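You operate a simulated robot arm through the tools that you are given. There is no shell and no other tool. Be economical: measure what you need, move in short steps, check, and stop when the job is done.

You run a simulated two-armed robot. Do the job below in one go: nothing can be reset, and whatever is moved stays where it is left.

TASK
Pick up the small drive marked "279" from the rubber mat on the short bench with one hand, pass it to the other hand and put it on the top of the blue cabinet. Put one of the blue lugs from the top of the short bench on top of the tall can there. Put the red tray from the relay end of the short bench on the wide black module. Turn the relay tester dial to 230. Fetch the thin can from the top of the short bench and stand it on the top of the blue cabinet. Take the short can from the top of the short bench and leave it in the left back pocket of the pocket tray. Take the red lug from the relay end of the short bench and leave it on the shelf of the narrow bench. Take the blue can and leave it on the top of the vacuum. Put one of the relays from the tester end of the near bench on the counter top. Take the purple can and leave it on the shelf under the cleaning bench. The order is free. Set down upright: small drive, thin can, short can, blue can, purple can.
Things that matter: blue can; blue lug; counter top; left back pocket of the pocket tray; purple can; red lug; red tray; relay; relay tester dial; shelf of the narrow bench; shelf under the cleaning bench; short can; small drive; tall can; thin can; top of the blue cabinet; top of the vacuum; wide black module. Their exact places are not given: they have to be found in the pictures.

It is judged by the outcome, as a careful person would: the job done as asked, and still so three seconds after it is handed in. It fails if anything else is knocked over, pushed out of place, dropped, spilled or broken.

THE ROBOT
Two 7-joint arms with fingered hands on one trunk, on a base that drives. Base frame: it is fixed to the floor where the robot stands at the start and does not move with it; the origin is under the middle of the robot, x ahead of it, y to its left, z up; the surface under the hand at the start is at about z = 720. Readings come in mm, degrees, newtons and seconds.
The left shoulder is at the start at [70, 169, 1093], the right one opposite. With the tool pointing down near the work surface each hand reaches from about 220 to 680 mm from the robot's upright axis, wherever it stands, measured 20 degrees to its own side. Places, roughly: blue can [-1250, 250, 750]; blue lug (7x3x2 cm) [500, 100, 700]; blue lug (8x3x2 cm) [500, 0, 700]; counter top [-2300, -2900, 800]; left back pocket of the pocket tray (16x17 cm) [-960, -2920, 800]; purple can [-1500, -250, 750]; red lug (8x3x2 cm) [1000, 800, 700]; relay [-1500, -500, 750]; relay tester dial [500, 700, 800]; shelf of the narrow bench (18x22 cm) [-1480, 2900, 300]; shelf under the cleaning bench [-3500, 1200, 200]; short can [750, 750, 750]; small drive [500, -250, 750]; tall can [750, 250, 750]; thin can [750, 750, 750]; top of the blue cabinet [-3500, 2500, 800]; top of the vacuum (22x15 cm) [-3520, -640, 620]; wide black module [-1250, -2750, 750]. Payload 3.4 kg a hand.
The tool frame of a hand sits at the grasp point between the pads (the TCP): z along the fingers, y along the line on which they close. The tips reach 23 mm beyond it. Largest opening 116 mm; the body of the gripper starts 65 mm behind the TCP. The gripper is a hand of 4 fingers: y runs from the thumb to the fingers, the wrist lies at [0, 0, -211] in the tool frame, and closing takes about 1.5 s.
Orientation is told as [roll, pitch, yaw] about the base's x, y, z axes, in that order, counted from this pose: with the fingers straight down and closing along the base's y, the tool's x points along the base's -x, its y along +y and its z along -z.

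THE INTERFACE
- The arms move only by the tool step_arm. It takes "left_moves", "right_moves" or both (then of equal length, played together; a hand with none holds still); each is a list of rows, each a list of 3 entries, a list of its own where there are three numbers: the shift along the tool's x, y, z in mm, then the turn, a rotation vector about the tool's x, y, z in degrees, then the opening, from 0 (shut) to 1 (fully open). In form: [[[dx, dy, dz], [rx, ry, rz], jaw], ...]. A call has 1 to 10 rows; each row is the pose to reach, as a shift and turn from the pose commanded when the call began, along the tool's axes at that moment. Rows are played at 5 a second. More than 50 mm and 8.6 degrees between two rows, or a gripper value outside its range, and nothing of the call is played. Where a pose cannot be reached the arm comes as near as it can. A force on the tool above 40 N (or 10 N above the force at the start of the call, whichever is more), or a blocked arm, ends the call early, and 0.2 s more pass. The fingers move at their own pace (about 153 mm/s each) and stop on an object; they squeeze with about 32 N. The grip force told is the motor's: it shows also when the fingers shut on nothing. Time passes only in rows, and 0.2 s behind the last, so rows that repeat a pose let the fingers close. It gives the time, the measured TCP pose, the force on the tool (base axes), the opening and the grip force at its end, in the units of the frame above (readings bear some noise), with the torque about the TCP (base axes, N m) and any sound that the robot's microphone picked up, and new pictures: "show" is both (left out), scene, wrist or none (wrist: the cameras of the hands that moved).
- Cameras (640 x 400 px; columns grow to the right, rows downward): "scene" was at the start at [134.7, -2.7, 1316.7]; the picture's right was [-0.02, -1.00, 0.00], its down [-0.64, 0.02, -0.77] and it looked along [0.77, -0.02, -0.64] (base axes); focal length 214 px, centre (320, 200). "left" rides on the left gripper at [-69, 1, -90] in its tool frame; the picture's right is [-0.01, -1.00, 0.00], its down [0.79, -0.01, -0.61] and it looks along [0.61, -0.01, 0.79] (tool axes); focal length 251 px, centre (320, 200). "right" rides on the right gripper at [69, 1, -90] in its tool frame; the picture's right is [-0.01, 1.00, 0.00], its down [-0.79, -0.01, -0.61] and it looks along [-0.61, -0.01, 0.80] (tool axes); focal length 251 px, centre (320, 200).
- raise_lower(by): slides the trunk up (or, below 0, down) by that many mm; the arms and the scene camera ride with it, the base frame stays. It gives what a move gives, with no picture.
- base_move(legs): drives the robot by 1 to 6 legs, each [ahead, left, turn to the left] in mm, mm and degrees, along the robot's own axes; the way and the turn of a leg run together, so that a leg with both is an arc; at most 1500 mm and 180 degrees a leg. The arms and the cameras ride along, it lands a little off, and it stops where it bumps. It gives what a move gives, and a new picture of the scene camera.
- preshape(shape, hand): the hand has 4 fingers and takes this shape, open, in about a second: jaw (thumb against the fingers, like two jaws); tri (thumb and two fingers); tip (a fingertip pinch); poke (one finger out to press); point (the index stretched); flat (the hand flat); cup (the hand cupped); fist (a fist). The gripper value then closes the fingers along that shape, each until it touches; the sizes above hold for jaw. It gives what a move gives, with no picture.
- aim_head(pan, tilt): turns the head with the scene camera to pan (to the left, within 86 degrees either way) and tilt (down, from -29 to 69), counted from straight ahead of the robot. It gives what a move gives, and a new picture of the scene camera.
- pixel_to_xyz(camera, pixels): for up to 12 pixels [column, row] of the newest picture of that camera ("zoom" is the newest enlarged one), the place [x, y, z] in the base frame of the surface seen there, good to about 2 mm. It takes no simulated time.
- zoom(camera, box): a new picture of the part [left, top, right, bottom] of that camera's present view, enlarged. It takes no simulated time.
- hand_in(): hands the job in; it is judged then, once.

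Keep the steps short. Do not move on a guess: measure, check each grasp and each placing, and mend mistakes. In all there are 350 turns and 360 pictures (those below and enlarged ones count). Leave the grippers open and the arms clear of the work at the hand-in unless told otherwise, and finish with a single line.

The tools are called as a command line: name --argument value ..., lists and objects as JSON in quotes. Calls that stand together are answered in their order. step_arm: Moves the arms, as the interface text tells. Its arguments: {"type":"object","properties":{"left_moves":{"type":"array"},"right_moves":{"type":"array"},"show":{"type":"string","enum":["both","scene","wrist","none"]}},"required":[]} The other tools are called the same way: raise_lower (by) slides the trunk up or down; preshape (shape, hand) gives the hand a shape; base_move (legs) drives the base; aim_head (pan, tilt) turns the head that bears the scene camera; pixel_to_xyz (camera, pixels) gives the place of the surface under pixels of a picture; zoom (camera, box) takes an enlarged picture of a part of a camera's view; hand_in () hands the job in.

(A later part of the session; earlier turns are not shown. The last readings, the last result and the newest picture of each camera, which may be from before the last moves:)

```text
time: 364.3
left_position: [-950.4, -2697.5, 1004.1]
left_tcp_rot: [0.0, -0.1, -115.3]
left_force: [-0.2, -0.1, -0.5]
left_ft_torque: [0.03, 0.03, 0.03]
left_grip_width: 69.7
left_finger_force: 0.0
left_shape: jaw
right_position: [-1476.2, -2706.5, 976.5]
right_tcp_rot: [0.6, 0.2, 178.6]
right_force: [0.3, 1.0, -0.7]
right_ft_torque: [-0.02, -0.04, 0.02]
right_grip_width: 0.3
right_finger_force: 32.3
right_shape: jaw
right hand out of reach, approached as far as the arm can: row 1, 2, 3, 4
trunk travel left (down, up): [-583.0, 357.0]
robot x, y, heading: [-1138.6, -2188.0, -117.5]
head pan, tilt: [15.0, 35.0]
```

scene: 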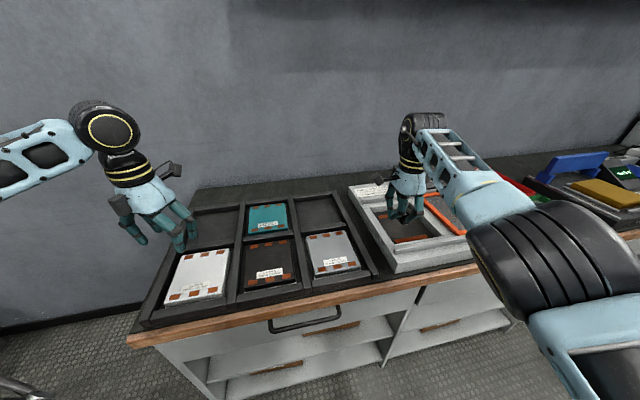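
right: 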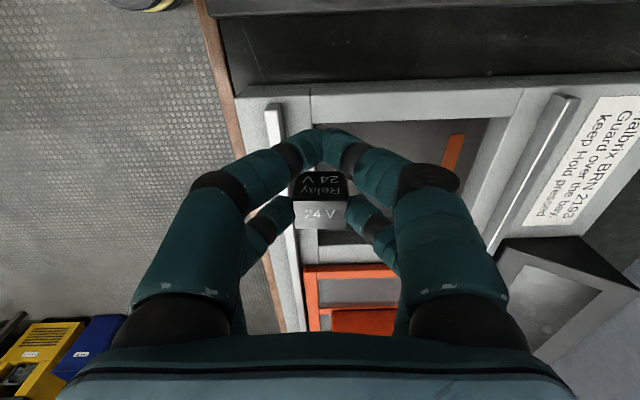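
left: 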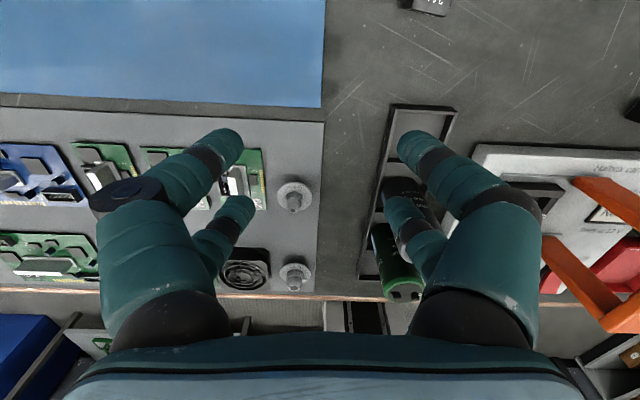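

That pose is at a yaw limit. Better: set the relay on the front strip of the counter in front of the gap, with the closing axis along x so the idle fingers hang outside the edge. Back off and turn the hand.

base_move --legs '[[-180, 0, 27.3]]'

step_arm --right_moves '[[[0, 0, 0], [0, 0, -8.4], 0], [[0, 0, 0], [0, 0, -16.8], 0], [[0, 0, 0], [0, 0, -25.2], 0], [[0, 0, 0], [0, 0, -33.6], 0], [[0, 0, 0], [0, 0, -42], 0], [[0, 0, 0], [0, 0, -50.4], 0], [[0, 0, 0], [0, 0, -58], 0], [[0, 0, 0], [0, 0, -64], 0]]' --show "wrist"

```text
time: 366.1
left_position: [-693.5, -2371.5, 1002.6]
left_tcp_rot: [0.0, 0.0, -87.5]
left_force: [0.3, -0.2, 0.9]
left_ft_torque: [0.0, 0.01, 0.0]
left_grip_width: 69.6
left_finger_force: 0.1
left_shape: jaw
right_position: [-1155.8, -2622.3, 976.0]
right_tcp_rot: [0.6, 0.3, -153.7]
right_force: [0.1, 0.6, 0.1]
right_ft_torque: [0.01, 0.01, 0.01]
right_grip_width: 0.3
right_finger_force: 32.1
right_shape: jaw
trunk travel left (down, up): [-583.0, 357.0]
robot x, y, heading: [-1098.4, -2013.9, -90.0]
head pan, tilt: [15.0, 35.0]
```

scene: 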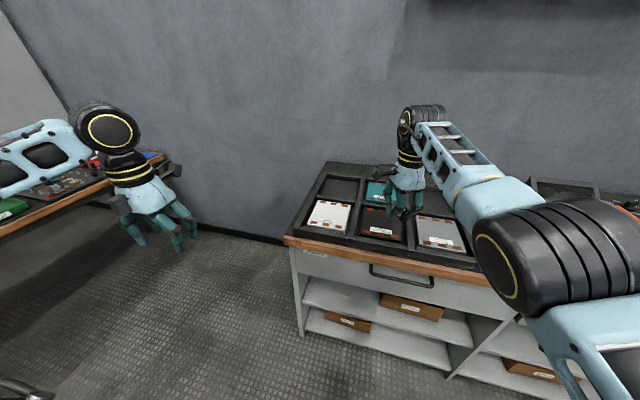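

```text
time: 367.9
left_position: [-693.4, -2370.8, 1004.2]
left_tcp_rot: [0.0, -0.1, -87.5]
left_force: [-0.4, -0.5, -0.2]
left_ft_torque: [0.02, 0.0, -0.04]
left_grip_width: 69.9
left_finger_force: 0.0
left_shape: jaw
right_position: [-1155.5, -2622.2, 977.2]
right_tcp_rot: [0.4, -0.6, -89.5]
right_force: [0.6, 0.3, -0.1]
right_ft_torque: [-0.01, 0.0, 0.0]
right_grip_width: 0.3
right_finger_force: 32.1
right_shape: jaw
trunk travel left (down, up): [-583.0, 357.0]
robot x, y, heading: [-1097.2, -2010.5, -89.6]
head pan, tilt: [15.0, 35.0]
```

right: 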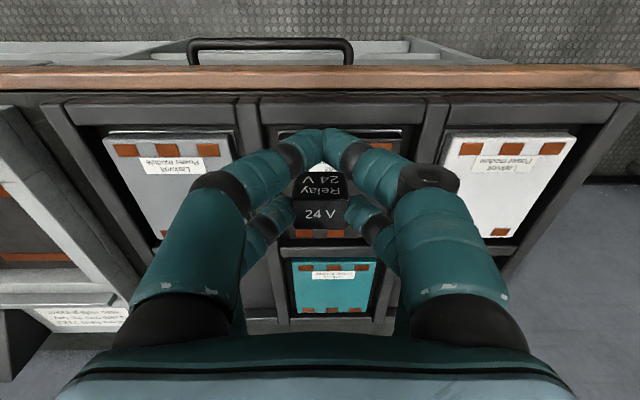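

pixel_to_xyz --camera "right" --pixels '[[30, 72], [30, 86], [30, 94], [30, 104], [55, 104], [55, 112], [40, 112], [300, 94], [300, 102], [300, 86]]'

```text
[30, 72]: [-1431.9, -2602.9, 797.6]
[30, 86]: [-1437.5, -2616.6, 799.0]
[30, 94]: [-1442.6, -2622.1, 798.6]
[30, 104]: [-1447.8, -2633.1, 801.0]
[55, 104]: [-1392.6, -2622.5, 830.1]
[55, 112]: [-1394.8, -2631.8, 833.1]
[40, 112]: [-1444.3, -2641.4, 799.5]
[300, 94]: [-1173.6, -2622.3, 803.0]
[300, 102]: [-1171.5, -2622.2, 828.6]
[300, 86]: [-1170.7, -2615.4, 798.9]
```

Front strip spans y −2598…−2622. Target: relay center (−1436, −2614). Shift right 280 mm.

base_move --legs '[[-26, -280, -0.4]]'

step_arm --right_moves '[[[0, 0, 40], [0, 0, 0], 0], [[0, 0, 80], [0, 0, 0], 0]]' --show "wrist"

```text
time: 369.9
left_position: [-974.5, -2347.4, 1003.8]
left_tcp_rot: [-0.1, 0.0, -87.5]
left_force: [0.2, -0.5, -0.2]
left_ft_torque: [-0.01, 0.02, 0.0]
left_grip_width: 70.0
left_finger_force: 0.0
left_shape: jaw
right_position: [-1435.7, -2598.6, 976.7]
right_tcp_rot: [0.5, -0.5, -89.7]
right_force: [-0.6, 0.1, 0.5]
right_ft_torque: [0.01, 0.01, -0.01]
right_grip_width: 0.1
right_finger_force: 31.9
right_shape: jaw
trunk travel left (down, up): [-583.0, 357.0]
robot x, y, heading: [-1379.9, -1984.8, -90.1]
head pan, tilt: [15.0, 35.0]
```

scene: 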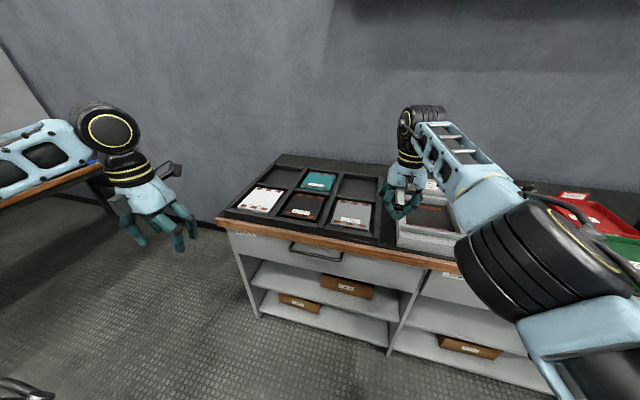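

```text
time: 370.5
left_position: [-974.5, -2346.5, 1003.2]
left_tcp_rot: [0.0, 0.0, -87.6]
left_force: [1.1, 0.3, 0.1]
left_ft_torque: [-0.03, 0.04, 0.0]
left_grip_width: 69.7
left_finger_force: 0.1
left_shape: jaw
right_position: [-1435.4, -2604.1, 926.4]
right_tcp_rot: [0.4, -0.2, -89.7]
right_force: [0.2, -0.5, -0.9]
right_ft_torque: [0.01, 0.02, -0.01]
right_grip_width: 0.1
right_finger_force: 32.0
right_shape: jaw
right hand out of reach, approached as far as the arm can: row 1, 2
trunk travel left (down, up): [-583.0, 357.0]
robot x, y, heading: [-1377.9, -1986.4, -89.9]
head pan, tilt: [15.0, 35.0]
```

right: 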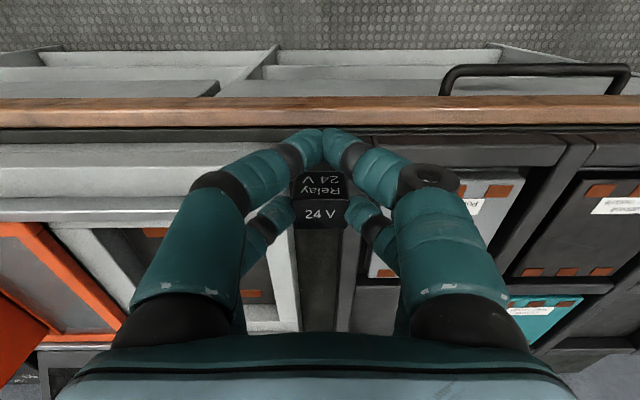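

base_move --legs '[[-9, 0, 0]]'

raise_lower --by -70

zoom --camera "right" --box '[220, 80, 420, 260]'

```text
time: 371.2
left_position: [-974.1, -2339.3, 1002.4]
left_tcp_rot: [0.0, 0.0, -87.6]
left_force: [-0.2, 0.4, -0.4]
left_ft_torque: [-0.01, -0.01, -0.02]
left_grip_width: 69.8
left_finger_force: 0.1
left_shape: jaw
right_position: [-1434.1, -2595.3, 924.4]
right_tcp_rot: [0.4, -0.3, -89.7]
right_force: [-0.8, 0.0, 0.1]
right_ft_torque: [-0.01, 0.01, 0.02]
right_grip_width: 0.2
right_finger_force: 32.2
right_shape: jaw
trunk travel left (down, up): [-583.0, 357.0]
robot x, y, heading: [-1380.6, -1980.6, -90.0]
head pan, tilt: [15.0, 35.0]
```

scene: 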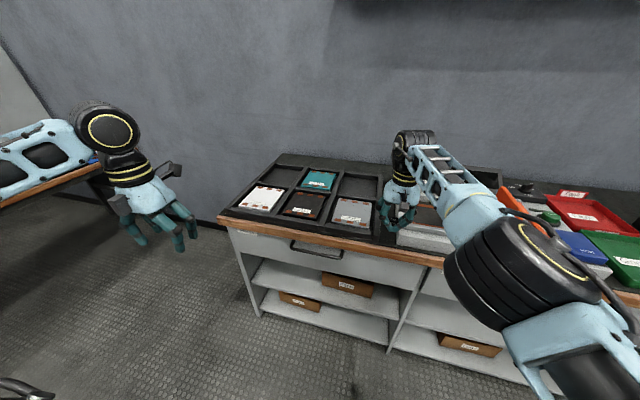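

```text
time: 372.3
left_position: [-973.7, -2338.2, 932.5]
left_tcp_rot: [-0.1, -0.2, -87.7]
left_force: [0.5, -0.5, -0.5]
left_ft_torque: [0.03, 0.0, 0.0]
left_grip_width: 69.6
left_finger_force: 0.0
left_shape: jaw
right_position: [-1434.3, -2594.4, 856.2]
right_tcp_rot: [0.4, -0.2, -89.7]
right_force: [-0.9, 0.6, -0.4]
right_ft_torque: [0.03, 0.0, 0.02]
right_grip_width: 0.0
right_finger_force: 31.9
right_shape: jaw
trunk travel left (down, up): [-513.0, 427.0]
robot x, y, heading: [-1377.8, -1979.1, -90.2]
head pan, tilt: [15.0, 35.0]
```

```text
2.22 times, centred on (320, 170) of right
```

zoom: 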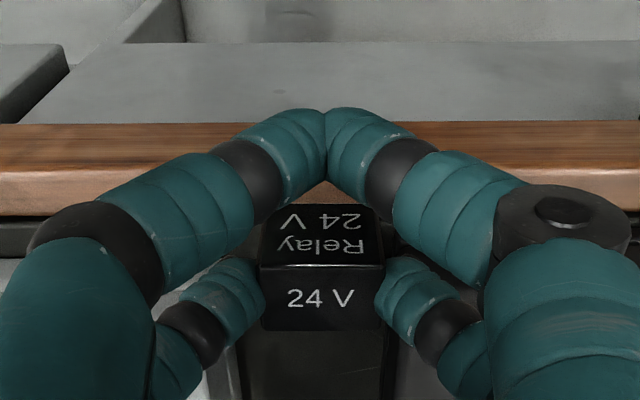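

raise_lower --by -12

pixel_to_xyz --camera "right" --pixels '[[320, 200], [320, 225], [320, 130]]'

```text
time: 372.9
left_position: [-975.4, -2337.8, 921.9]
left_tcp_rot: [0.0, -0.1, -87.7]
left_force: [-0.1, 0.7, 0.8]
left_ft_torque: [-0.04, -0.02, -0.03]
left_grip_width: 69.7
left_finger_force: 0.0
left_shape: jaw
right_position: [-1434.0, -2595.1, 844.1]
right_tcp_rot: [0.4, -0.3, -89.7]
right_force: [0.4, -0.2, 0.3]
right_ft_torque: [-0.01, -0.01, 0.05]
right_grip_width: 0.4
right_finger_force: 31.9
right_shape: jaw
trunk travel left (down, up): [-501.0, 439.0]
robot x, y, heading: [-1376.1, -1974.7, -90.0]
head pan, tilt: [15.0, 35.0]
```

```text
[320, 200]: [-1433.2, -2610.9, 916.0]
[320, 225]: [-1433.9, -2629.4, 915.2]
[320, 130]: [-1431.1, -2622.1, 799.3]
```

raise_lower --by -2

step_arm --right_moves '[[[0, 0, 0], [0, 0, 0], 0.15], [[0, 0, 0], [0, 0, 0], 0.25], [[0, 0, 0], [0, 0, 0], 0.31], [[0, 0, 0], [0, 0, 0], 0.31]]' --show "wrist"

```text
time: 373.4
left_position: [-974.2, -2337.7, 919.9]
left_tcp_rot: [0.0, 0.1, -87.6]
left_force: [-0.1, -0.4, -0.3]
left_ft_torque: [0.01, 0.0, 0.02]
left_grip_width: 69.6
left_finger_force: 0.0
left_shape: jaw
right_position: [-1434.2, -2595.3, 842.2]
right_tcp_rot: [0.4, -0.2, -89.7]
right_force: [-0.4, -0.4, -1.0]
right_ft_torque: [-0.02, -0.01, -0.03]
right_grip_width: 0.2
right_finger_force: 31.5
right_shape: jaw
trunk travel left (down, up): [-499.0, 441.0]
robot x, y, heading: [-1376.3, -1976.4, -90.0]
head pan, tilt: [15.0, 35.0]
```

```text
time: 374.4
left_position: [-972.6, -2336.3, 918.2]
left_tcp_rot: [0.0, 0.0, -87.6]
left_force: [0.2, -0.4, -0.5]
left_ft_torque: [0.0, 0.02, -0.01]
left_grip_width: 69.8
left_finger_force: 0.0
left_shape: jaw
right_position: [-1434.6, -2595.7, 842.2]
right_tcp_rot: [0.4, -0.3, -89.7]
right_force: [-0.1, 0.8, 0.0]
right_ft_torque: [-0.02, 0.02, -0.01]
right_grip_width: 35.7
right_finger_force: 0.1
right_shape: jaw
trunk travel left (down, up): [-499.0, 441.0]
robot x, y, heading: [-1380.0, -1978.3, -90.0]
head pan, tilt: [15.0, 35.0]
```

right: 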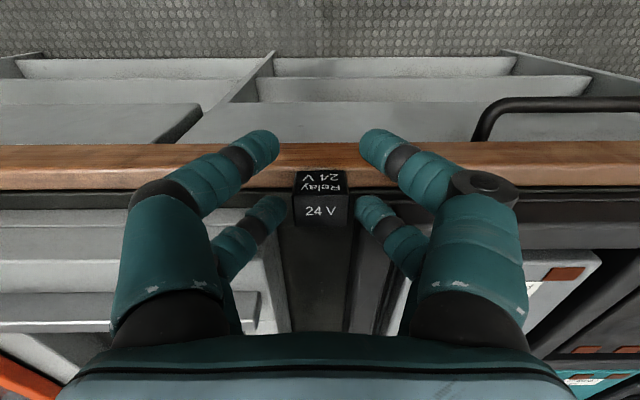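

Relay stands free. Raise by trunk and check.

raise_lower --by 160

step_arm --right_moves '[[[0, 0, 0], [0, 0, 0], 0.6]]' --show "wrist"

zoom --camera "right" --box '[240, 60, 400, 180]'

```text
time: 376.2
left_position: [-973.8, -2339.2, 1079.8]
left_tcp_rot: [0.0, 0.0, -87.6]
left_force: [-0.4, -0.3, 0.3]
left_ft_torque: [0.01, -0.01, -0.03]
left_grip_width: 69.6
left_finger_force: 0.1
left_shape: jaw
right_position: [-1435.3, -2596.9, 1002.1]
right_tcp_rot: [0.5, -0.3, -89.7]
right_force: [-0.2, 0.7, -0.3]
right_ft_torque: [-0.01, 0.0, -0.01]
right_grip_width: 35.8
right_finger_force: 0.1
right_shape: jaw
trunk travel left (down, up): [-659.0, 281.0]
robot x, y, heading: [-1379.3, -1976.3, -89.8]
head pan, tilt: [15.0, 35.0]
```

```text
time: 376.6
left_position: [-974.2, -2337.9, 1078.5]
left_tcp_rot: [0.0, 0.1, -87.6]
left_force: [-0.6, 0.2, -0.1]
left_ft_torque: [0.01, -0.04, -0.01]
left_grip_width: 69.8
left_finger_force: 0.1
left_shape: jaw
right_position: [-1434.4, -2596.4, 1002.0]
right_tcp_rot: [0.4, -0.3, -89.8]
right_force: [-0.6, 0.5, -0.5]
right_ft_torque: [-0.02, -0.01, 0.04]
right_grip_width: 68.9
right_finger_force: 0.0
right_shape: jaw
trunk travel left (down, up): [-659.0, 281.0]
robot x, y, heading: [-1379.9, -1980.8, -90.1]
head pan, tilt: [15.0, 35.0]
```

right: 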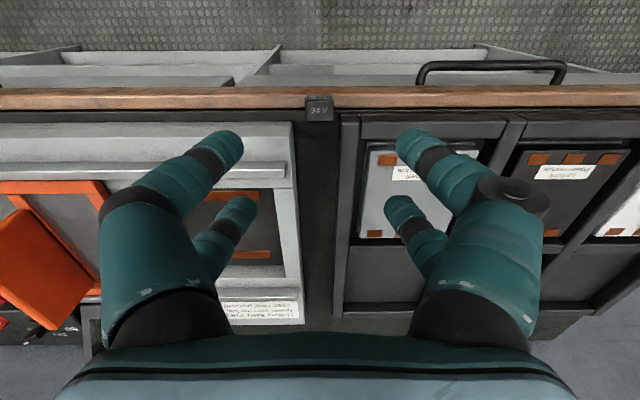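

```text
3.33 times, centred on (320, 120) of right
```

zoom: 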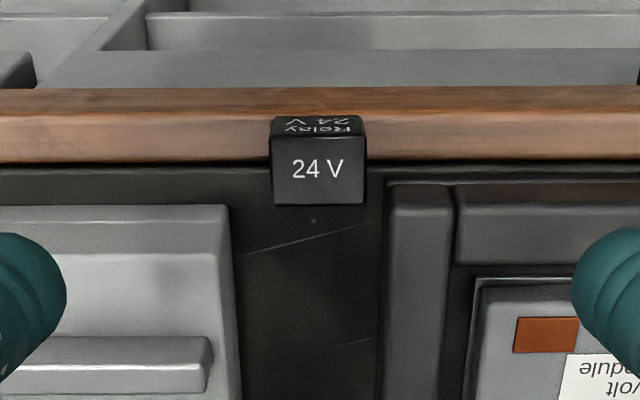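

It stands, but half on the wooden trim. I'll nudge it ~28 mm inward with closed fingertips: back off, lower, then push with the base.

base_move --legs '[[-36, 0, 0]]'

step_arm --right_moves '[[[0, 0, 0], [0, 0, 0], 0.2], [[0, 0, 0], [0, 0, 0], 0], [[0, 0, 0], [0, 0, 0], 0], [[0, 0, 0], [0, 0, 0], 0]]' --show "none"

raise_lower --by -168

```text
time: 377.5
left_position: [-973.8, -2304.2, 1078.7]
left_tcp_rot: [0.1, 0.2, -87.7]
left_force: [-0.9, -1.2, -0.1]
left_ft_torque: [0.04, 0.02, 0.0]
left_grip_width: 69.9
left_finger_force: 0.1
left_shape: jaw
right_position: [-1434.5, -2564.3, 1000.5]
right_tcp_rot: [0.4, -0.2, -89.9]
right_force: [0.5, -0.8, 0.6]
right_ft_torque: [0.02, 0.0, 0.01]
right_grip_width: 69.1
right_finger_force: 0.1
right_shape: jaw
trunk travel left (down, up): [-659.0, 281.0]
robot x, y, heading: [-1374.3, -1940.3, -90.0]
head pan, tilt: [15.0, 35.0]
```

scene: 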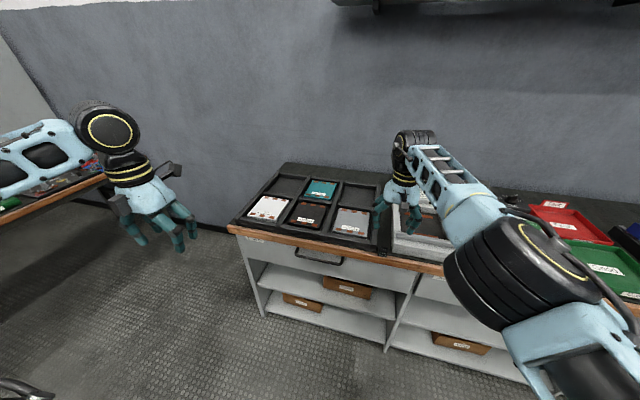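

```text
time: 378.5
left_position: [-973.7, -2301.9, 1079.8]
left_tcp_rot: [-0.1, 0.0, -87.7]
left_force: [-0.8, -0.8, -0.5]
left_ft_torque: [0.02, -0.03, 0.0]
left_grip_width: 69.9
left_finger_force: 0.0
left_shape: jaw
right_position: [-1433.9, -2560.6, 1002.6]
right_tcp_rot: [0.4, -0.2, -89.8]
right_force: [-0.3, 0.0, -0.7]
right_ft_torque: [0.04, -0.04, -0.01]
right_grip_width: 0.2
right_finger_force: 31.6
right_shape: jaw
trunk travel left (down, up): [-659.0, 281.0]
robot x, y, heading: [-1381.3, -1941.0, -90.0]
head pan, tilt: [15.0, 35.0]
```

```text
time: 380.4
left_position: [-972.8, -2302.1, 910.9]
left_tcp_rot: [-0.1, -0.1, -87.6]
left_force: [1.2, -0.5, 0.0]
left_ft_torque: [-0.02, -0.01, -0.02]
left_grip_width: 69.8
left_finger_force: 0.0
left_shape: jaw
right_position: [-1435.6, -2558.9, 834.5]
right_tcp_rot: [0.4, -0.2, -89.8]
right_force: [-0.7, -0.4, 0.4]
right_ft_torque: [-0.02, 0.02, 0.03]
right_grip_width: 0.0
right_finger_force: 32.1
right_shape: jaw
trunk travel left (down, up): [-491.0, 449.0]
robot x, y, heading: [-1376.3, -1942.1, -90.1]
head pan, tilt: [15.0, 35.0]
```

base_move --legs '[[44, 0, 0]]'

zoom --camera "right" --box '[220, 80, 420, 260]'

```text
time: 381.3
left_position: [-974.9, -2344.4, 911.9]
left_tcp_rot: [-0.1, 0.0, -87.6]
left_force: [-0.3, -0.9, 0.2]
left_ft_torque: [0.01, -0.03, 0.0]
left_grip_width: 69.6
left_finger_force: 0.0
left_shape: jaw
right_position: [-1433.2, -2601.9, 833.6]
right_tcp_rot: [0.4, -0.3, -89.7]
right_force: [-1.7, 1.9, 2.7]
right_ft_torque: [-0.03, -0.04, 0.02]
right_grip_width: 0.2
right_finger_force: 31.9
right_shape: jaw
trunk travel left (down, up): [-491.0, 449.0]
robot x, y, heading: [-1378.3, -1979.7, -89.9]
head pan, tilt: [15.0, 35.0]
```

scene: 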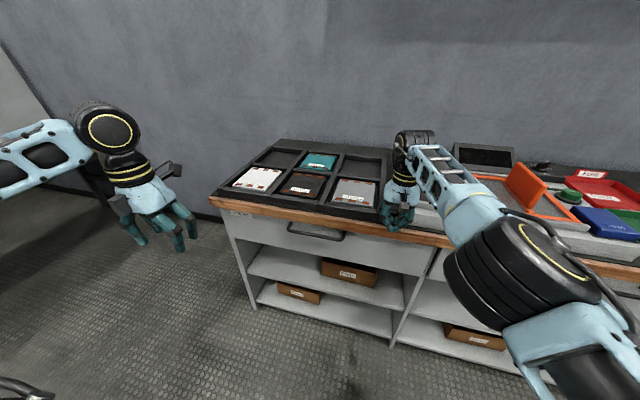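

```text
2.22 times, centred on (320, 170) of right
```

zoom: 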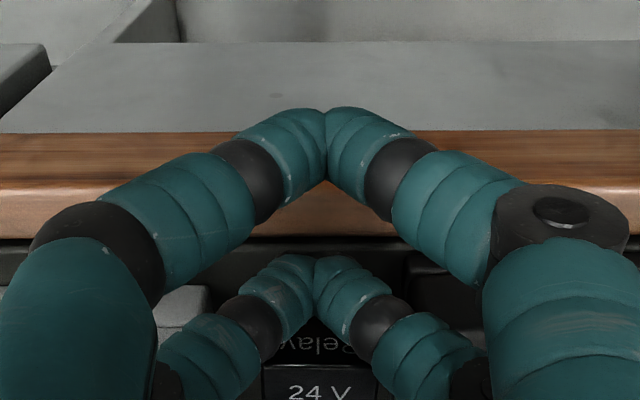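

Pushed and still upright. Rise and back away, then look.

raise_lower --by 190

step_arm --right_moves '[[[0, 0, 0], [0, 0, 0], 0.6]]' --show "wrist"

zoom --camera "scene" --box '[200, 130, 430, 260]'

```text
time: 383.4
left_position: [-974.3, -2343.5, 1101.4]
left_tcp_rot: [0.1, 0.0, -87.7]
left_force: [-0.7, 0.0, 0.8]
left_ft_torque: [0.01, 0.02, 0.01]
left_grip_width: 69.4
left_finger_force: 0.0
left_shape: jaw
right_position: [-1434.1, -2602.1, 1024.2]
right_tcp_rot: [0.4, -0.3, -89.7]
right_force: [-0.4, -0.1, 0.4]
right_ft_torque: [0.01, -0.02, 0.01]
right_grip_width: 0.1
right_finger_force: 32.0
right_shape: jaw
trunk travel left (down, up): [-681.0, 259.0]
robot x, y, heading: [-1379.6, -1983.2, -90.0]
head pan, tilt: [15.0, 35.0]
```

```text
time: 383.8
left_position: [-973.5, -2343.8, 1101.0]
left_tcp_rot: [-0.1, 0.0, -87.5]
left_force: [0.3, 0.4, 0.4]
left_ft_torque: [0.0, -0.02, -0.01]
left_grip_width: 69.9
left_finger_force: 0.2
left_shape: jaw
right_position: [-1433.3, -2602.8, 1024.5]
right_tcp_rot: [0.3, -0.3, -89.8]
right_force: [0.4, 0.5, -0.1]
right_ft_torque: [0.02, 0.01, -0.02]
right_grip_width: 67.8
right_finger_force: 0.1
right_shape: jaw
trunk travel left (down, up): [-681.0, 259.0]
robot x, y, heading: [-1375.6, -1982.8, -89.8]
head pan, tilt: [15.0, 35.0]
```

right: 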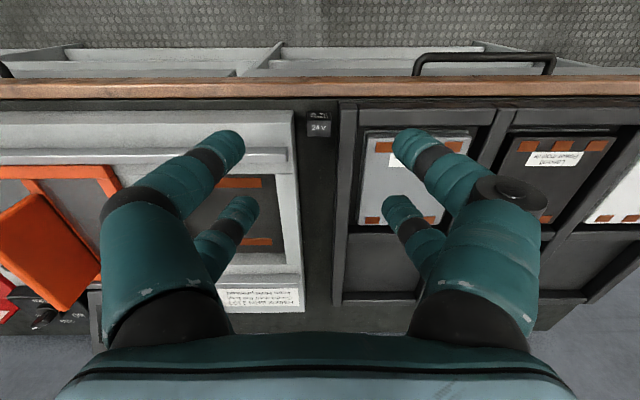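

```text
2.78 times, centred on (315, 195) of scene
```

zoom: 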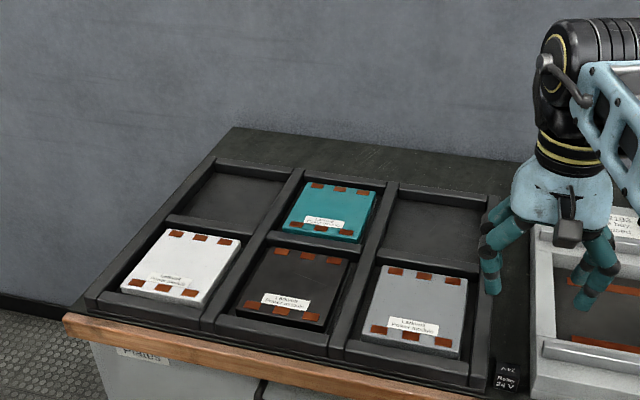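

Relay done. Measure the pockets and the black module for later.

pixel_to_xyz --camera "zoom" --pixels '[[230, 200], [190, 195], [290, 200], [175, 215], [260, 225], [290, 290], [262, 250], [345, 262], [240, 310], [320, 325], [225, 165], [105, 290]]'

```text
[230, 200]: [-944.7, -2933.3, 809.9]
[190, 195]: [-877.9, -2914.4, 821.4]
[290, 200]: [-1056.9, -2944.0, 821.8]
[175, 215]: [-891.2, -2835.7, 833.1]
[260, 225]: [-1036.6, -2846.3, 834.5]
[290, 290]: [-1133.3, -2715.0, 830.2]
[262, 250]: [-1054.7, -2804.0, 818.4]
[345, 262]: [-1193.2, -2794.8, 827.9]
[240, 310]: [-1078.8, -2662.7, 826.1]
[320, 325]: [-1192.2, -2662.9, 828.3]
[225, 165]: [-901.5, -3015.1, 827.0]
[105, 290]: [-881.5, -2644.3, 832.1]
```

Now unlock/retract the right arm and drive back toward the short bench.

step_arm --right_moves '[[[10, -25, -30], [0, 0, 0], 0.75], [[20, -50, -50], [0, 0, 0], 0.75], [[50, -70, -60], [0, 0, 0], 0.75], [[90, -80, -60], [0, 0, 0], 0.75], [[130, -80, -60], [0, 0, 0], 0.75], [[170, -80, -60], [0, 0, 0], 0.75]]' --show "none"

base_move --legs '[[-50, 0, 0], [0, 1030, 0], [0, 0, 90], [0, 1300, 0], [0, 1050, 0]]'

```text
time: 385.2
left_position: [-967.2, -2340.6, 1099.7]
left_tcp_rot: [-0.3, -0.2, -87.6]
left_force: [0.4, -0.3, -0.1]
left_ft_torque: [-0.02, 0.05, -0.03]
left_grip_width: 69.5
left_finger_force: 0.1
left_shape: jaw
right_position: [-1510.4, -2425.4, 1084.1]
right_tcp_rot: [-0.1, -0.5, -89.7]
right_force: [0.3, 0.4, -0.7]
right_ft_torque: [-0.03, 0.07, 0.03]
right_grip_width: 87.0
right_finger_force: 0.1
right_shape: jaw
right hand out of reach, approached as far as the arm can: row 1, 2, 3
trunk travel left (down, up): [-681.0, 259.0]
robot x, y, heading: [-1381.3, -1982.3, -90.0]
head pan, tilt: [15.0, 35.0]
```

```text
time: 405.8
left_position: [-67.5, 814.3, 1100.4]
left_tcp_rot: [0.0, 0.0, 5.1]
left_force: [1.0, -1.0, 0.1]
left_ft_torque: [-0.05, -0.04, 0.0]
left_grip_width: 69.8
left_finger_force: 0.0
left_shape: jaw
right_position: [43.8, 277.5, 1082.5]
right_tcp_rot: [0.3, -0.3, 3.0]
right_force: [0.3, -0.9, 0.9]
right_ft_torque: [-0.01, -0.01, 0.0]
right_grip_width: 87.0
right_finger_force: 0.0
right_shape: jaw
trunk travel left (down, up): [-681.0, 259.0]
robot x, y, heading: [-408.3, 390.3, 2.6]
head pan, tilt: [15.0, 35.0]
```

scene: 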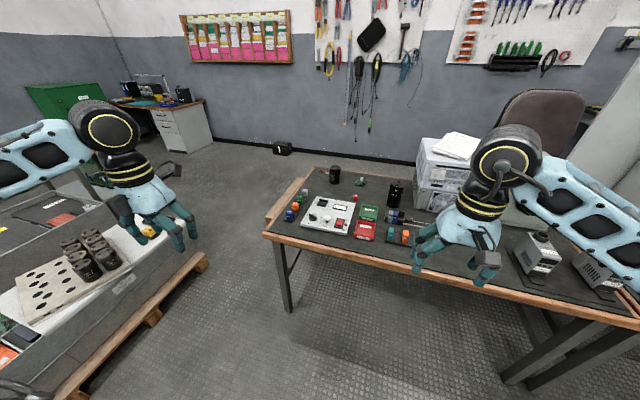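

raise_lower --by -80

base_move --legs '[[590, 20, -2.6]]'

aim_head --pan 0 --tilt 60

```text
time: 406.9
left_position: [-67.2, 814.4, 1021.7]
left_tcp_rot: [0.0, 0.0, 5.0]
left_force: [-0.4, -0.2, 0.2]
left_ft_torque: [-0.03, 0.05, -0.02]
left_grip_width: 69.8
left_finger_force: 0.1
left_shape: jaw
right_position: [44.1, 275.2, 1001.9]
right_tcp_rot: [0.3, -0.3, 2.9]
right_force: [-0.2, -0.1, 0.7]
right_ft_torque: [-0.01, 0.02, -0.01]
right_grip_width: 87.1
right_finger_force: 0.0
right_shape: jaw
trunk travel left (down, up): [-601.0, 339.0]
robot x, y, heading: [-406.4, 395.3, 2.8]
head pan, tilt: [15.0, 35.0]
```

```text
time: 410.2
left_position: [527.7, 833.8, 1021.2]
left_tcp_rot: [0.0, 0.0, 2.6]
left_force: [-0.6, 0.0, 0.1]
left_ft_torque: [0.01, 0.03, -0.01]
left_grip_width: 69.9
left_finger_force: 0.1
left_shape: jaw
right_position: [614.8, 290.7, 1001.8]
right_tcp_rot: [0.4, -0.2, 0.4]
right_force: [-0.3, 0.6, -0.4]
right_ft_torque: [0.01, -0.02, -0.02]
right_grip_width: 87.1
right_finger_force: 0.0
right_shape: jaw
trunk travel left (down, up): [-601.0, 339.0]
robot x, y, heading: [168.3, 430.2, 0.2]
head pan, tilt: [15.0, 35.0]
```

scene: 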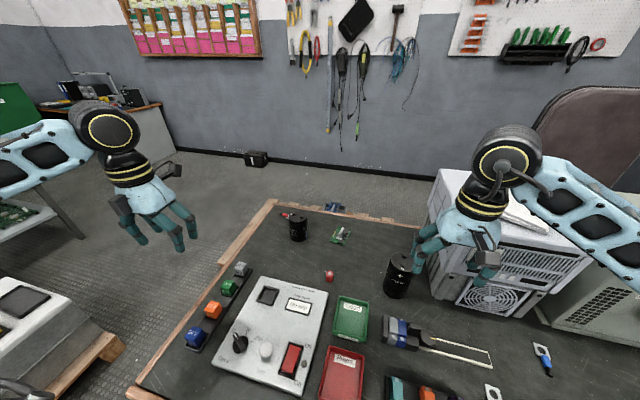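

```text
time: 411.1
left_position: [528.9, 833.7, 1021.7]
left_tcp_rot: [0.0, -0.1, 2.6]
left_force: [0.3, 0.4, 0.0]
left_ft_torque: [0.0, -0.02, 0.03]
left_grip_width: 69.6
left_finger_force: 0.1
left_shape: jaw
right_position: [614.3, 292.2, 1002.1]
right_tcp_rot: [0.4, -0.4, 0.4]
right_force: [0.0, -0.7, -0.6]
right_ft_torque: [-0.02, 0.0, 0.01]
right_grip_width: 87.1
right_finger_force: 0.0
right_shape: jaw
trunk travel left (down, up): [-601.0, 339.0]
robot x, y, heading: [167.9, 427.4, 0.1]
head pan, tilt: [0.0, 60.0]
```

scene: 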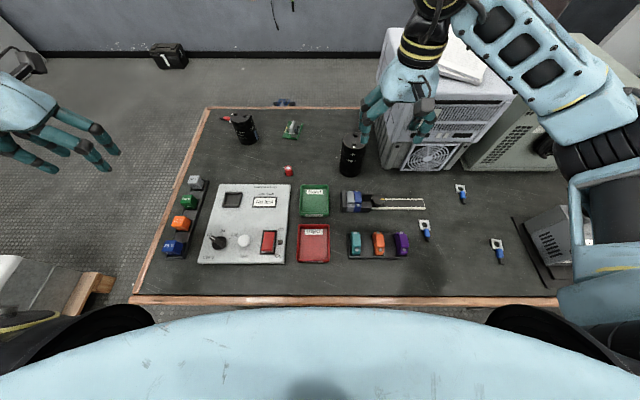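

zoom --camera "scene" --box '[395, 175, 525, 270]'

zoom --camera "scene" --box '[190, 170, 350, 275]'

pixel_to_xyz --camera "scene" --pixels '[[424, 224], [427, 236], [428, 240], [461, 188], [463, 199], [499, 244], [352, 138], [353, 145], [218, 242]]'

```text
4.21 times, centred on (460, 222) of scene
```

zoom: 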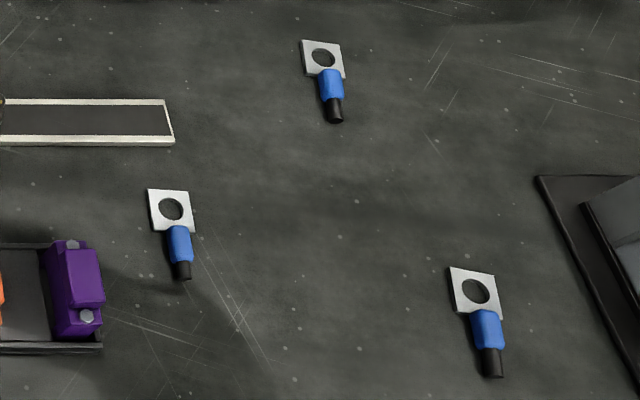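

```text
3.81 times, centred on (270, 222) of scene
```

zoom: 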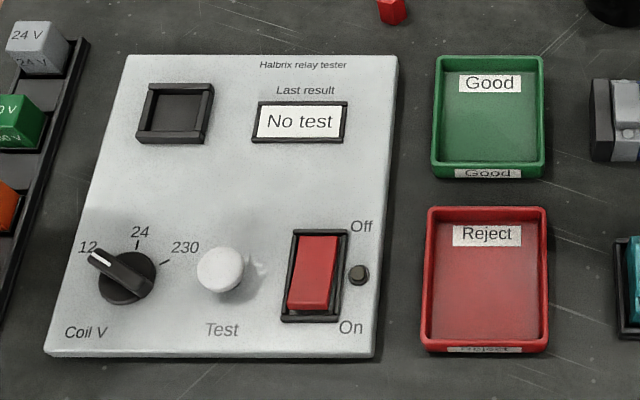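

```text
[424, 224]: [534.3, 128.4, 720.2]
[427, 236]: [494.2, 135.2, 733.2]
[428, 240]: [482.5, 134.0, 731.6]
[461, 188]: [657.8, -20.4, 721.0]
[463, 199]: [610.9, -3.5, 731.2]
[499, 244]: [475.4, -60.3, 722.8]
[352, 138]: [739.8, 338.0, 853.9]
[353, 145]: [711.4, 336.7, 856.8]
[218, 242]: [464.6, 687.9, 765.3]
```

Dial points at 12 now. First the lug at (500,133): move the right hand above it.

step_arm --right_moves '[[[25, -35, 0], [0, 0, 0], 0.5], [[50, -70, 0], [0, 0, 0], 0.5], [[75, -105, 0], [0, 0, 0], 0.5], [[100, -140, 0], [0, 0, 0], 0.5], [[116, -159, 20], [0, 0, 0], 0.5], [[116, -159, 65], [0, 0, 0], 0.5], [[116, -159, 110], [0, 0, 0], 0.5], [[116, -159, 150], [0, 0, 0], 0.5]]' --show "wrist"

```text
time: 412.9
left_position: [528.6, 833.6, 1020.9]
left_tcp_rot: [0.0, 0.0, 2.6]
left_force: [0.3, 0.7, -0.2]
left_ft_torque: [-0.02, -0.01, 0.0]
left_grip_width: 69.5
left_finger_force: 0.1
left_shape: jaw
right_position: [499.2, 131.9, 848.5]
right_tcp_rot: [0.5, -0.3, 0.5]
right_force: [0.1, -0.4, 0.1]
right_ft_torque: [0.03, -0.02, 0.0]
right_grip_width: 58.9
right_finger_force: 0.1
right_shape: jaw
trunk travel left (down, up): [-601.0, 339.0]
robot x, y, heading: [168.8, 428.0, 0.3]
head pan, tilt: [0.0, 60.0]
```

right: 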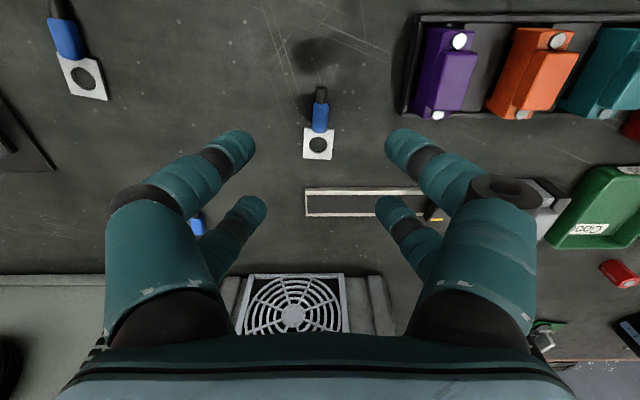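

pixel_to_xyz --camera "right" --pixels '[[321, 90], [320, 104], [319, 118], [319, 130], [318, 155], [304, 143], [332, 143], [326, 110], [313, 110]]'

```text
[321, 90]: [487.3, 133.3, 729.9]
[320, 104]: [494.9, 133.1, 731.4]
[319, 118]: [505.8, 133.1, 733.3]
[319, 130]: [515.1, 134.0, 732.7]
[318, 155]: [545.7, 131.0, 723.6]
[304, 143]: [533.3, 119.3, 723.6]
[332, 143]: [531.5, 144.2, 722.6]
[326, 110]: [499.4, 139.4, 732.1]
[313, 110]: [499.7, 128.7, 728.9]
```

step_arm --right_moves '[[[0, 1, 45], [0, 0, 0], 0.4], [[0, 1, 85], [0, 0, 0], 0.4], [[0, 1, 104], [0, 0, 0], 0.4], [[0, 1, 104], [0, 0, 0], 0.15], [[0, 1, 104], [0, 0, 0], 0], [[0, 1, 104], [0, 0, 0], 0], [[0, 1, 104], [0, 0, 0], 0]]' --show "wrist"

```text
time: 414.5
left_position: [527.2, 833.5, 1021.2]
left_tcp_rot: [0.1, 0.0, 2.6]
left_force: [0.0, 0.5, 0.3]
left_ft_torque: [-0.03, -0.01, 0.02]
left_grip_width: 69.7
left_finger_force: 0.1
left_shape: jaw
right_position: [501.9, 133.3, 745.9]
right_tcp_rot: [0.4, -0.3, 0.4]
right_force: [-0.3, -0.6, -0.1]
right_ft_torque: [-0.01, 0.03, -0.01]
right_grip_width: 6.7
right_finger_force: 31.6
right_shape: jaw
trunk travel left (down, up): [-601.0, 339.0]
robot x, y, heading: [169.0, 427.9, 0.1]
head pan, tilt: [0.0, 60.0]
```

right: 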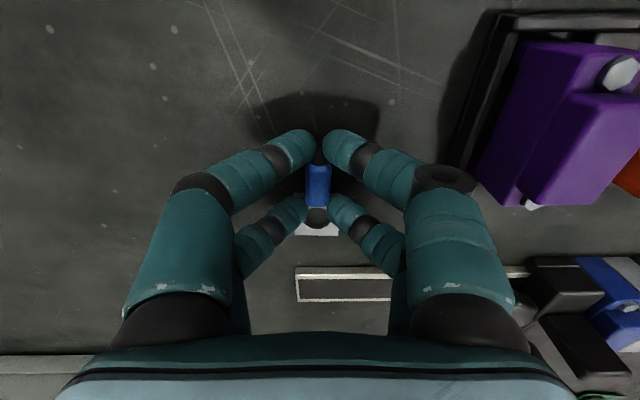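

Gripped on the barrel (6.7 mm). Lift and go toward the tall can.

step_arm --right_moves '[[[0, 0, -30], [0, 0, 0], 0], [[0, 0, -75], [0, 0, 0], 0], [[0, 0, -120], [0, 0, 0], 0], [[0, 0, -165], [0, 0, 0], 0], [[0, 0, -210], [0, 0, 0], 0]]' --show "wrist"

zoom --camera "scene" --box '[310, 110, 400, 190]'

```text
time: 415.7
left_position: [527.5, 832.5, 1020.4]
left_tcp_rot: [-0.1, 0.1, 2.7]
left_force: [1.2, -0.1, 0.0]
left_ft_torque: [0.01, 0.01, -0.01]
left_grip_width: 69.6
left_finger_force: 0.1
left_shape: jaw
right_position: [502.0, 132.4, 955.3]
right_tcp_rot: [0.3, -0.3, 0.4]
right_force: [0.1, -0.1, -0.6]
right_ft_torque: [-0.03, -0.02, -0.03]
right_grip_width: 5.2
right_finger_force: 32.4
right_shape: jaw
trunk travel left (down, up): [-601.0, 339.0]
robot x, y, heading: [166.3, 428.3, 0.2]
head pan, tilt: [0.0, 60.0]
```

right: 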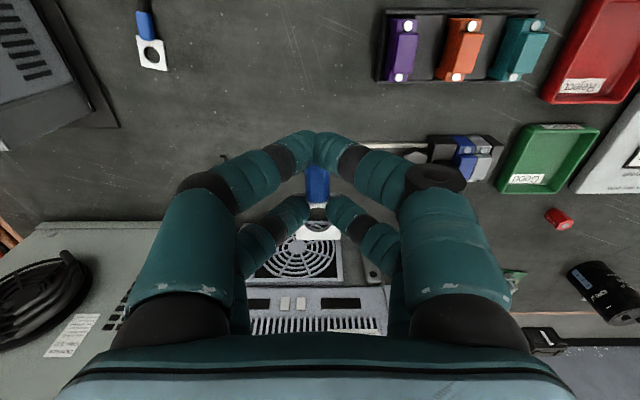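

```text
5.00 times, centred on (355, 150) of scene
```

zoom: 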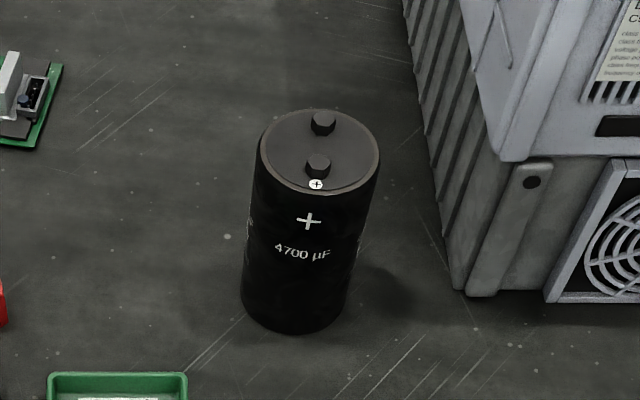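

pixel_to_xyz --camera "zoom" --pixels '[[262, 145], [376, 155], [320, 112], [318, 190], [322, 118], [317, 160], [285, 145], [355, 155], [300, 150], [340, 150], [460, 290]]'

```text
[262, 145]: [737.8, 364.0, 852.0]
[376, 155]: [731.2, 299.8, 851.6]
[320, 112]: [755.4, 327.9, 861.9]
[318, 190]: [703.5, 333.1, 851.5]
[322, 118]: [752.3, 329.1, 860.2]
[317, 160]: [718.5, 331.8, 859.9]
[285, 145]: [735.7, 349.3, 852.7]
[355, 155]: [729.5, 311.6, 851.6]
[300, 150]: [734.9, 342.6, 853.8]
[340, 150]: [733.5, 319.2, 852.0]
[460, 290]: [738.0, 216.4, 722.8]
```

Can top: center (735,331), z 852, terminals at x 719 and 753 (tops 861). I'll lay the lug along x across both terminals, TCP at (716,331). Move left first, then forward.

step_arm --right_moves '[[[0, 40, 0], [0, 0, 0], 0], [[0, 80, 0], [0, 0, 0], 0], [[0, 120, 0], [0, 0, 0], 0], [[0, 160, 0], [0, 0, 0], 0], [[-10, 198, 0], [0, 0, 0], 0], [[-55, 199, 0], [0, 0, 0], 0], [[-100, 199, 0], [0, 0, 0], 0], [[-145, 199, 0], [0, 0, 0], 0], [[-190, 199, 0], [0, 0, 0], 0], [[-214, 198, 15], [0, 0, 0], 0]]' --show "both"

```text
time: 417.9
left_position: [528.3, 833.8, 1021.6]
left_tcp_rot: [0.1, 0.0, 2.6]
left_force: [-0.6, 0.5, -0.3]
left_ft_torque: [0.03, 0.0, -0.01]
left_grip_width: 69.7
left_finger_force: 0.1
left_shape: jaw
right_position: [714.7, 335.7, 942.7]
right_tcp_rot: [0.4, -0.4, 0.4]
right_force: [0.1, -0.3, -0.4]
right_ft_torque: [-0.01, 0.04, -0.01]
right_grip_width: 5.0
right_finger_force: 32.3
right_shape: jaw
right hand out of reach, approached as far as the arm can: row 4, 5
trunk travel left (down, up): [-601.0, 339.0]
robot x, y, heading: [168.1, 427.8, 0.2]
head pan, tilt: [0.0, 60.0]
```

scene: 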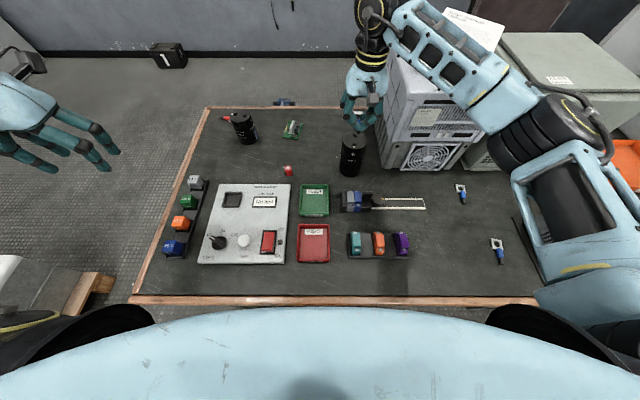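
right: 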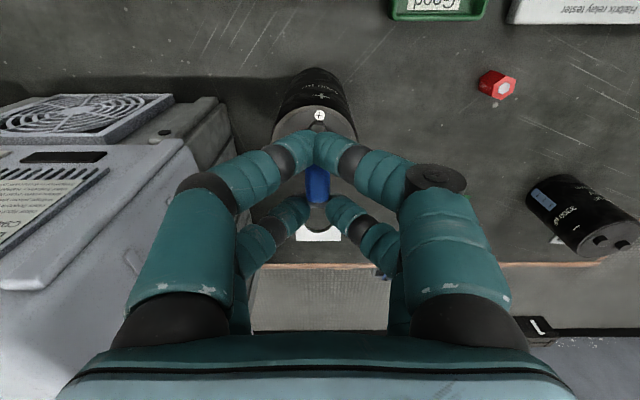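

step_arm --right_moves '[[[-1, -4, 25], [0, 0, 0], 0], [[-1, -4, 45], [0, 0, 0], 0], [[-1, -4, 50], [0, 0, 0], 0], [[-1, -4, 53], [0, 0, 0], 0]]' --show "wrist"

zoom --camera "scene" --box '[310, 80, 430, 190]'

```text
time: 418.9
left_position: [526.9, 833.5, 1022.2]
left_tcp_rot: [0.1, 0.0, 2.6]
left_force: [-0.4, 0.3, -0.4]
left_ft_torque: [0.0, 0.0, -0.01]
left_grip_width: 69.7
left_finger_force: 0.0
left_shape: jaw
right_position: [714.3, 330.2, 889.1]
right_tcp_rot: [0.5, -0.3, 0.4]
right_force: [-0.6, -0.9, 0.8]
right_ft_torque: [-0.01, 0.02, 0.0]
right_grip_width: 5.0
right_finger_force: 31.9
right_shape: jaw
trunk travel left (down, up): [-601.0, 339.0]
robot x, y, heading: [165.5, 429.3, 0.2]
head pan, tilt: [0.0, 60.0]
```

right: 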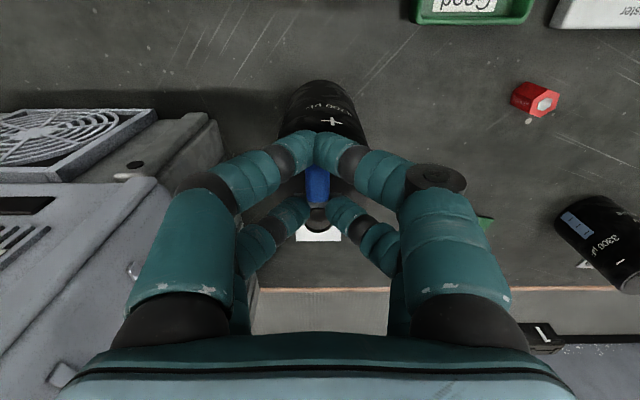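

```text
3.64 times, centred on (370, 135) of scene
```

zoom: 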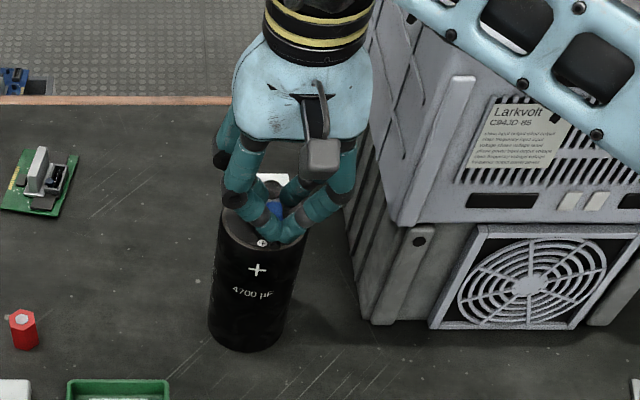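

step_arm --right_moves '[[[0, 0, 1.5], [0, 0, 0], 0], [[0, 0, 3], [0, 0, 0], 0], [[0, 0, 4], [0, 0, 0], 0]]' --show "none"

```text
time: 419.7
left_position: [527.2, 834.4, 1022.2]
left_tcp_rot: [0.0, -0.1, 2.7]
left_force: [-0.3, -0.5, -0.5]
left_ft_torque: [0.02, 0.01, -0.01]
left_grip_width: 69.7
left_finger_force: 0.0
left_shape: jaw
right_position: [712.7, 330.2, 888.0]
right_tcp_rot: [0.5, -0.4, 0.5]
right_force: [1.2, -0.4, 12.7]
right_ft_torque: [0.03, 0.0, 0.01]
right_grip_width: 5.2
right_finger_force: 32.4
right_shape: jaw
trunk travel left (down, up): [-601.0, 339.0]
robot x, y, heading: [168.7, 431.3, 0.3]
head pan, tilt: [0.0, 60.0]
```

Contact. Ease up 2 mm, open, rise.

step_arm --right_moves '[[[0, 0, -2.5], [0, 0, 0], 0], [[0, 0, -2.5], [0, 0, 0], 0.15], [[0, 0, -2.5], [0, 0, 0], 0.3], [[0, 0, -2.5], [0, 0, 0], 0.35], [[0, 0, -20], [0, 0, 0], 0.35], [[0, 0, -60], [0, 0, 0], 0.35]]' --show "wrist"

zoom --camera "scene" --box '[310, 80, 430, 190]'

```text
time: 421.1
left_position: [526.4, 834.4, 1021.4]
left_tcp_rot: [0.0, -0.1, 2.6]
left_force: [0.3, -0.7, -0.6]
left_ft_torque: [0.02, -0.03, 0.03]
left_grip_width: 69.9
left_finger_force: 0.1
left_shape: jaw
right_position: [713.9, 328.3, 947.7]
right_tcp_rot: [0.4, -0.3, 0.5]
right_force: [0.1, 0.8, 0.9]
right_ft_torque: [0.0, -0.01, 0.03]
right_grip_width: 40.1
right_finger_force: 0.1
right_shape: jaw
trunk travel left (down, up): [-601.0, 339.0]
robot x, y, heading: [170.7, 430.9, 0.2]
head pan, tilt: [0.0, 60.0]
```

right: 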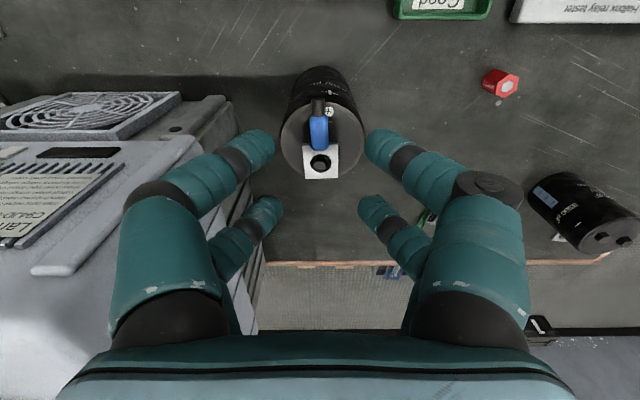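

```text
3.64 times, centred on (370, 135) of scene
```

zoom: 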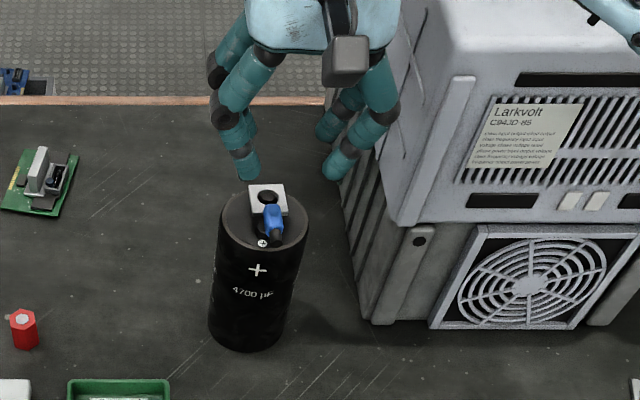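

Lug rests stably on the can. Retract the right; measure the dial.

step_arm --right_moves '[[[20, 0, -40], [0, 0, 0], 0.6], [[60, 0, -60], [0, 0, 0], 0.6], [[105, -10, -60], [0, 0, 0], 0.6], [[150, -20, -60], [0, 0, 0], 0.6], [[190, -40, -60], [0, 0, 0], 0.6]]' --show "none"

zoom --camera "scene" --box '[195, 220, 265, 270]'

```text
time: 422.3
left_position: [526.2, 832.5, 1022.2]
left_tcp_rot: [0.1, -0.1, 2.6]
left_force: [-0.1, 0.6, 0.0]
left_ft_torque: [0.01, -0.06, 0.0]
left_grip_width: 69.6
left_finger_force: 0.1
left_shape: jaw
right_position: [524.3, 285.2, 1003.5]
right_tcp_rot: [0.5, -0.4, 0.4]
right_force: [0.1, 0.2, -0.2]
right_ft_torque: [0.01, -0.03, -0.01]
right_grip_width: 69.2
right_finger_force: 0.0
right_shape: jaw
trunk travel left (down, up): [-601.0, 339.0]
robot x, y, heading: [170.2, 432.0, 0.2]
head pan, tilt: [0.0, 60.0]
```

```text
8.00 times, centred on (230, 245) of scene
```

zoom: 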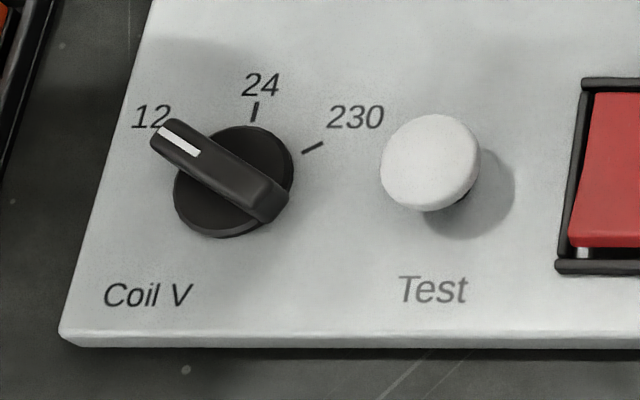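

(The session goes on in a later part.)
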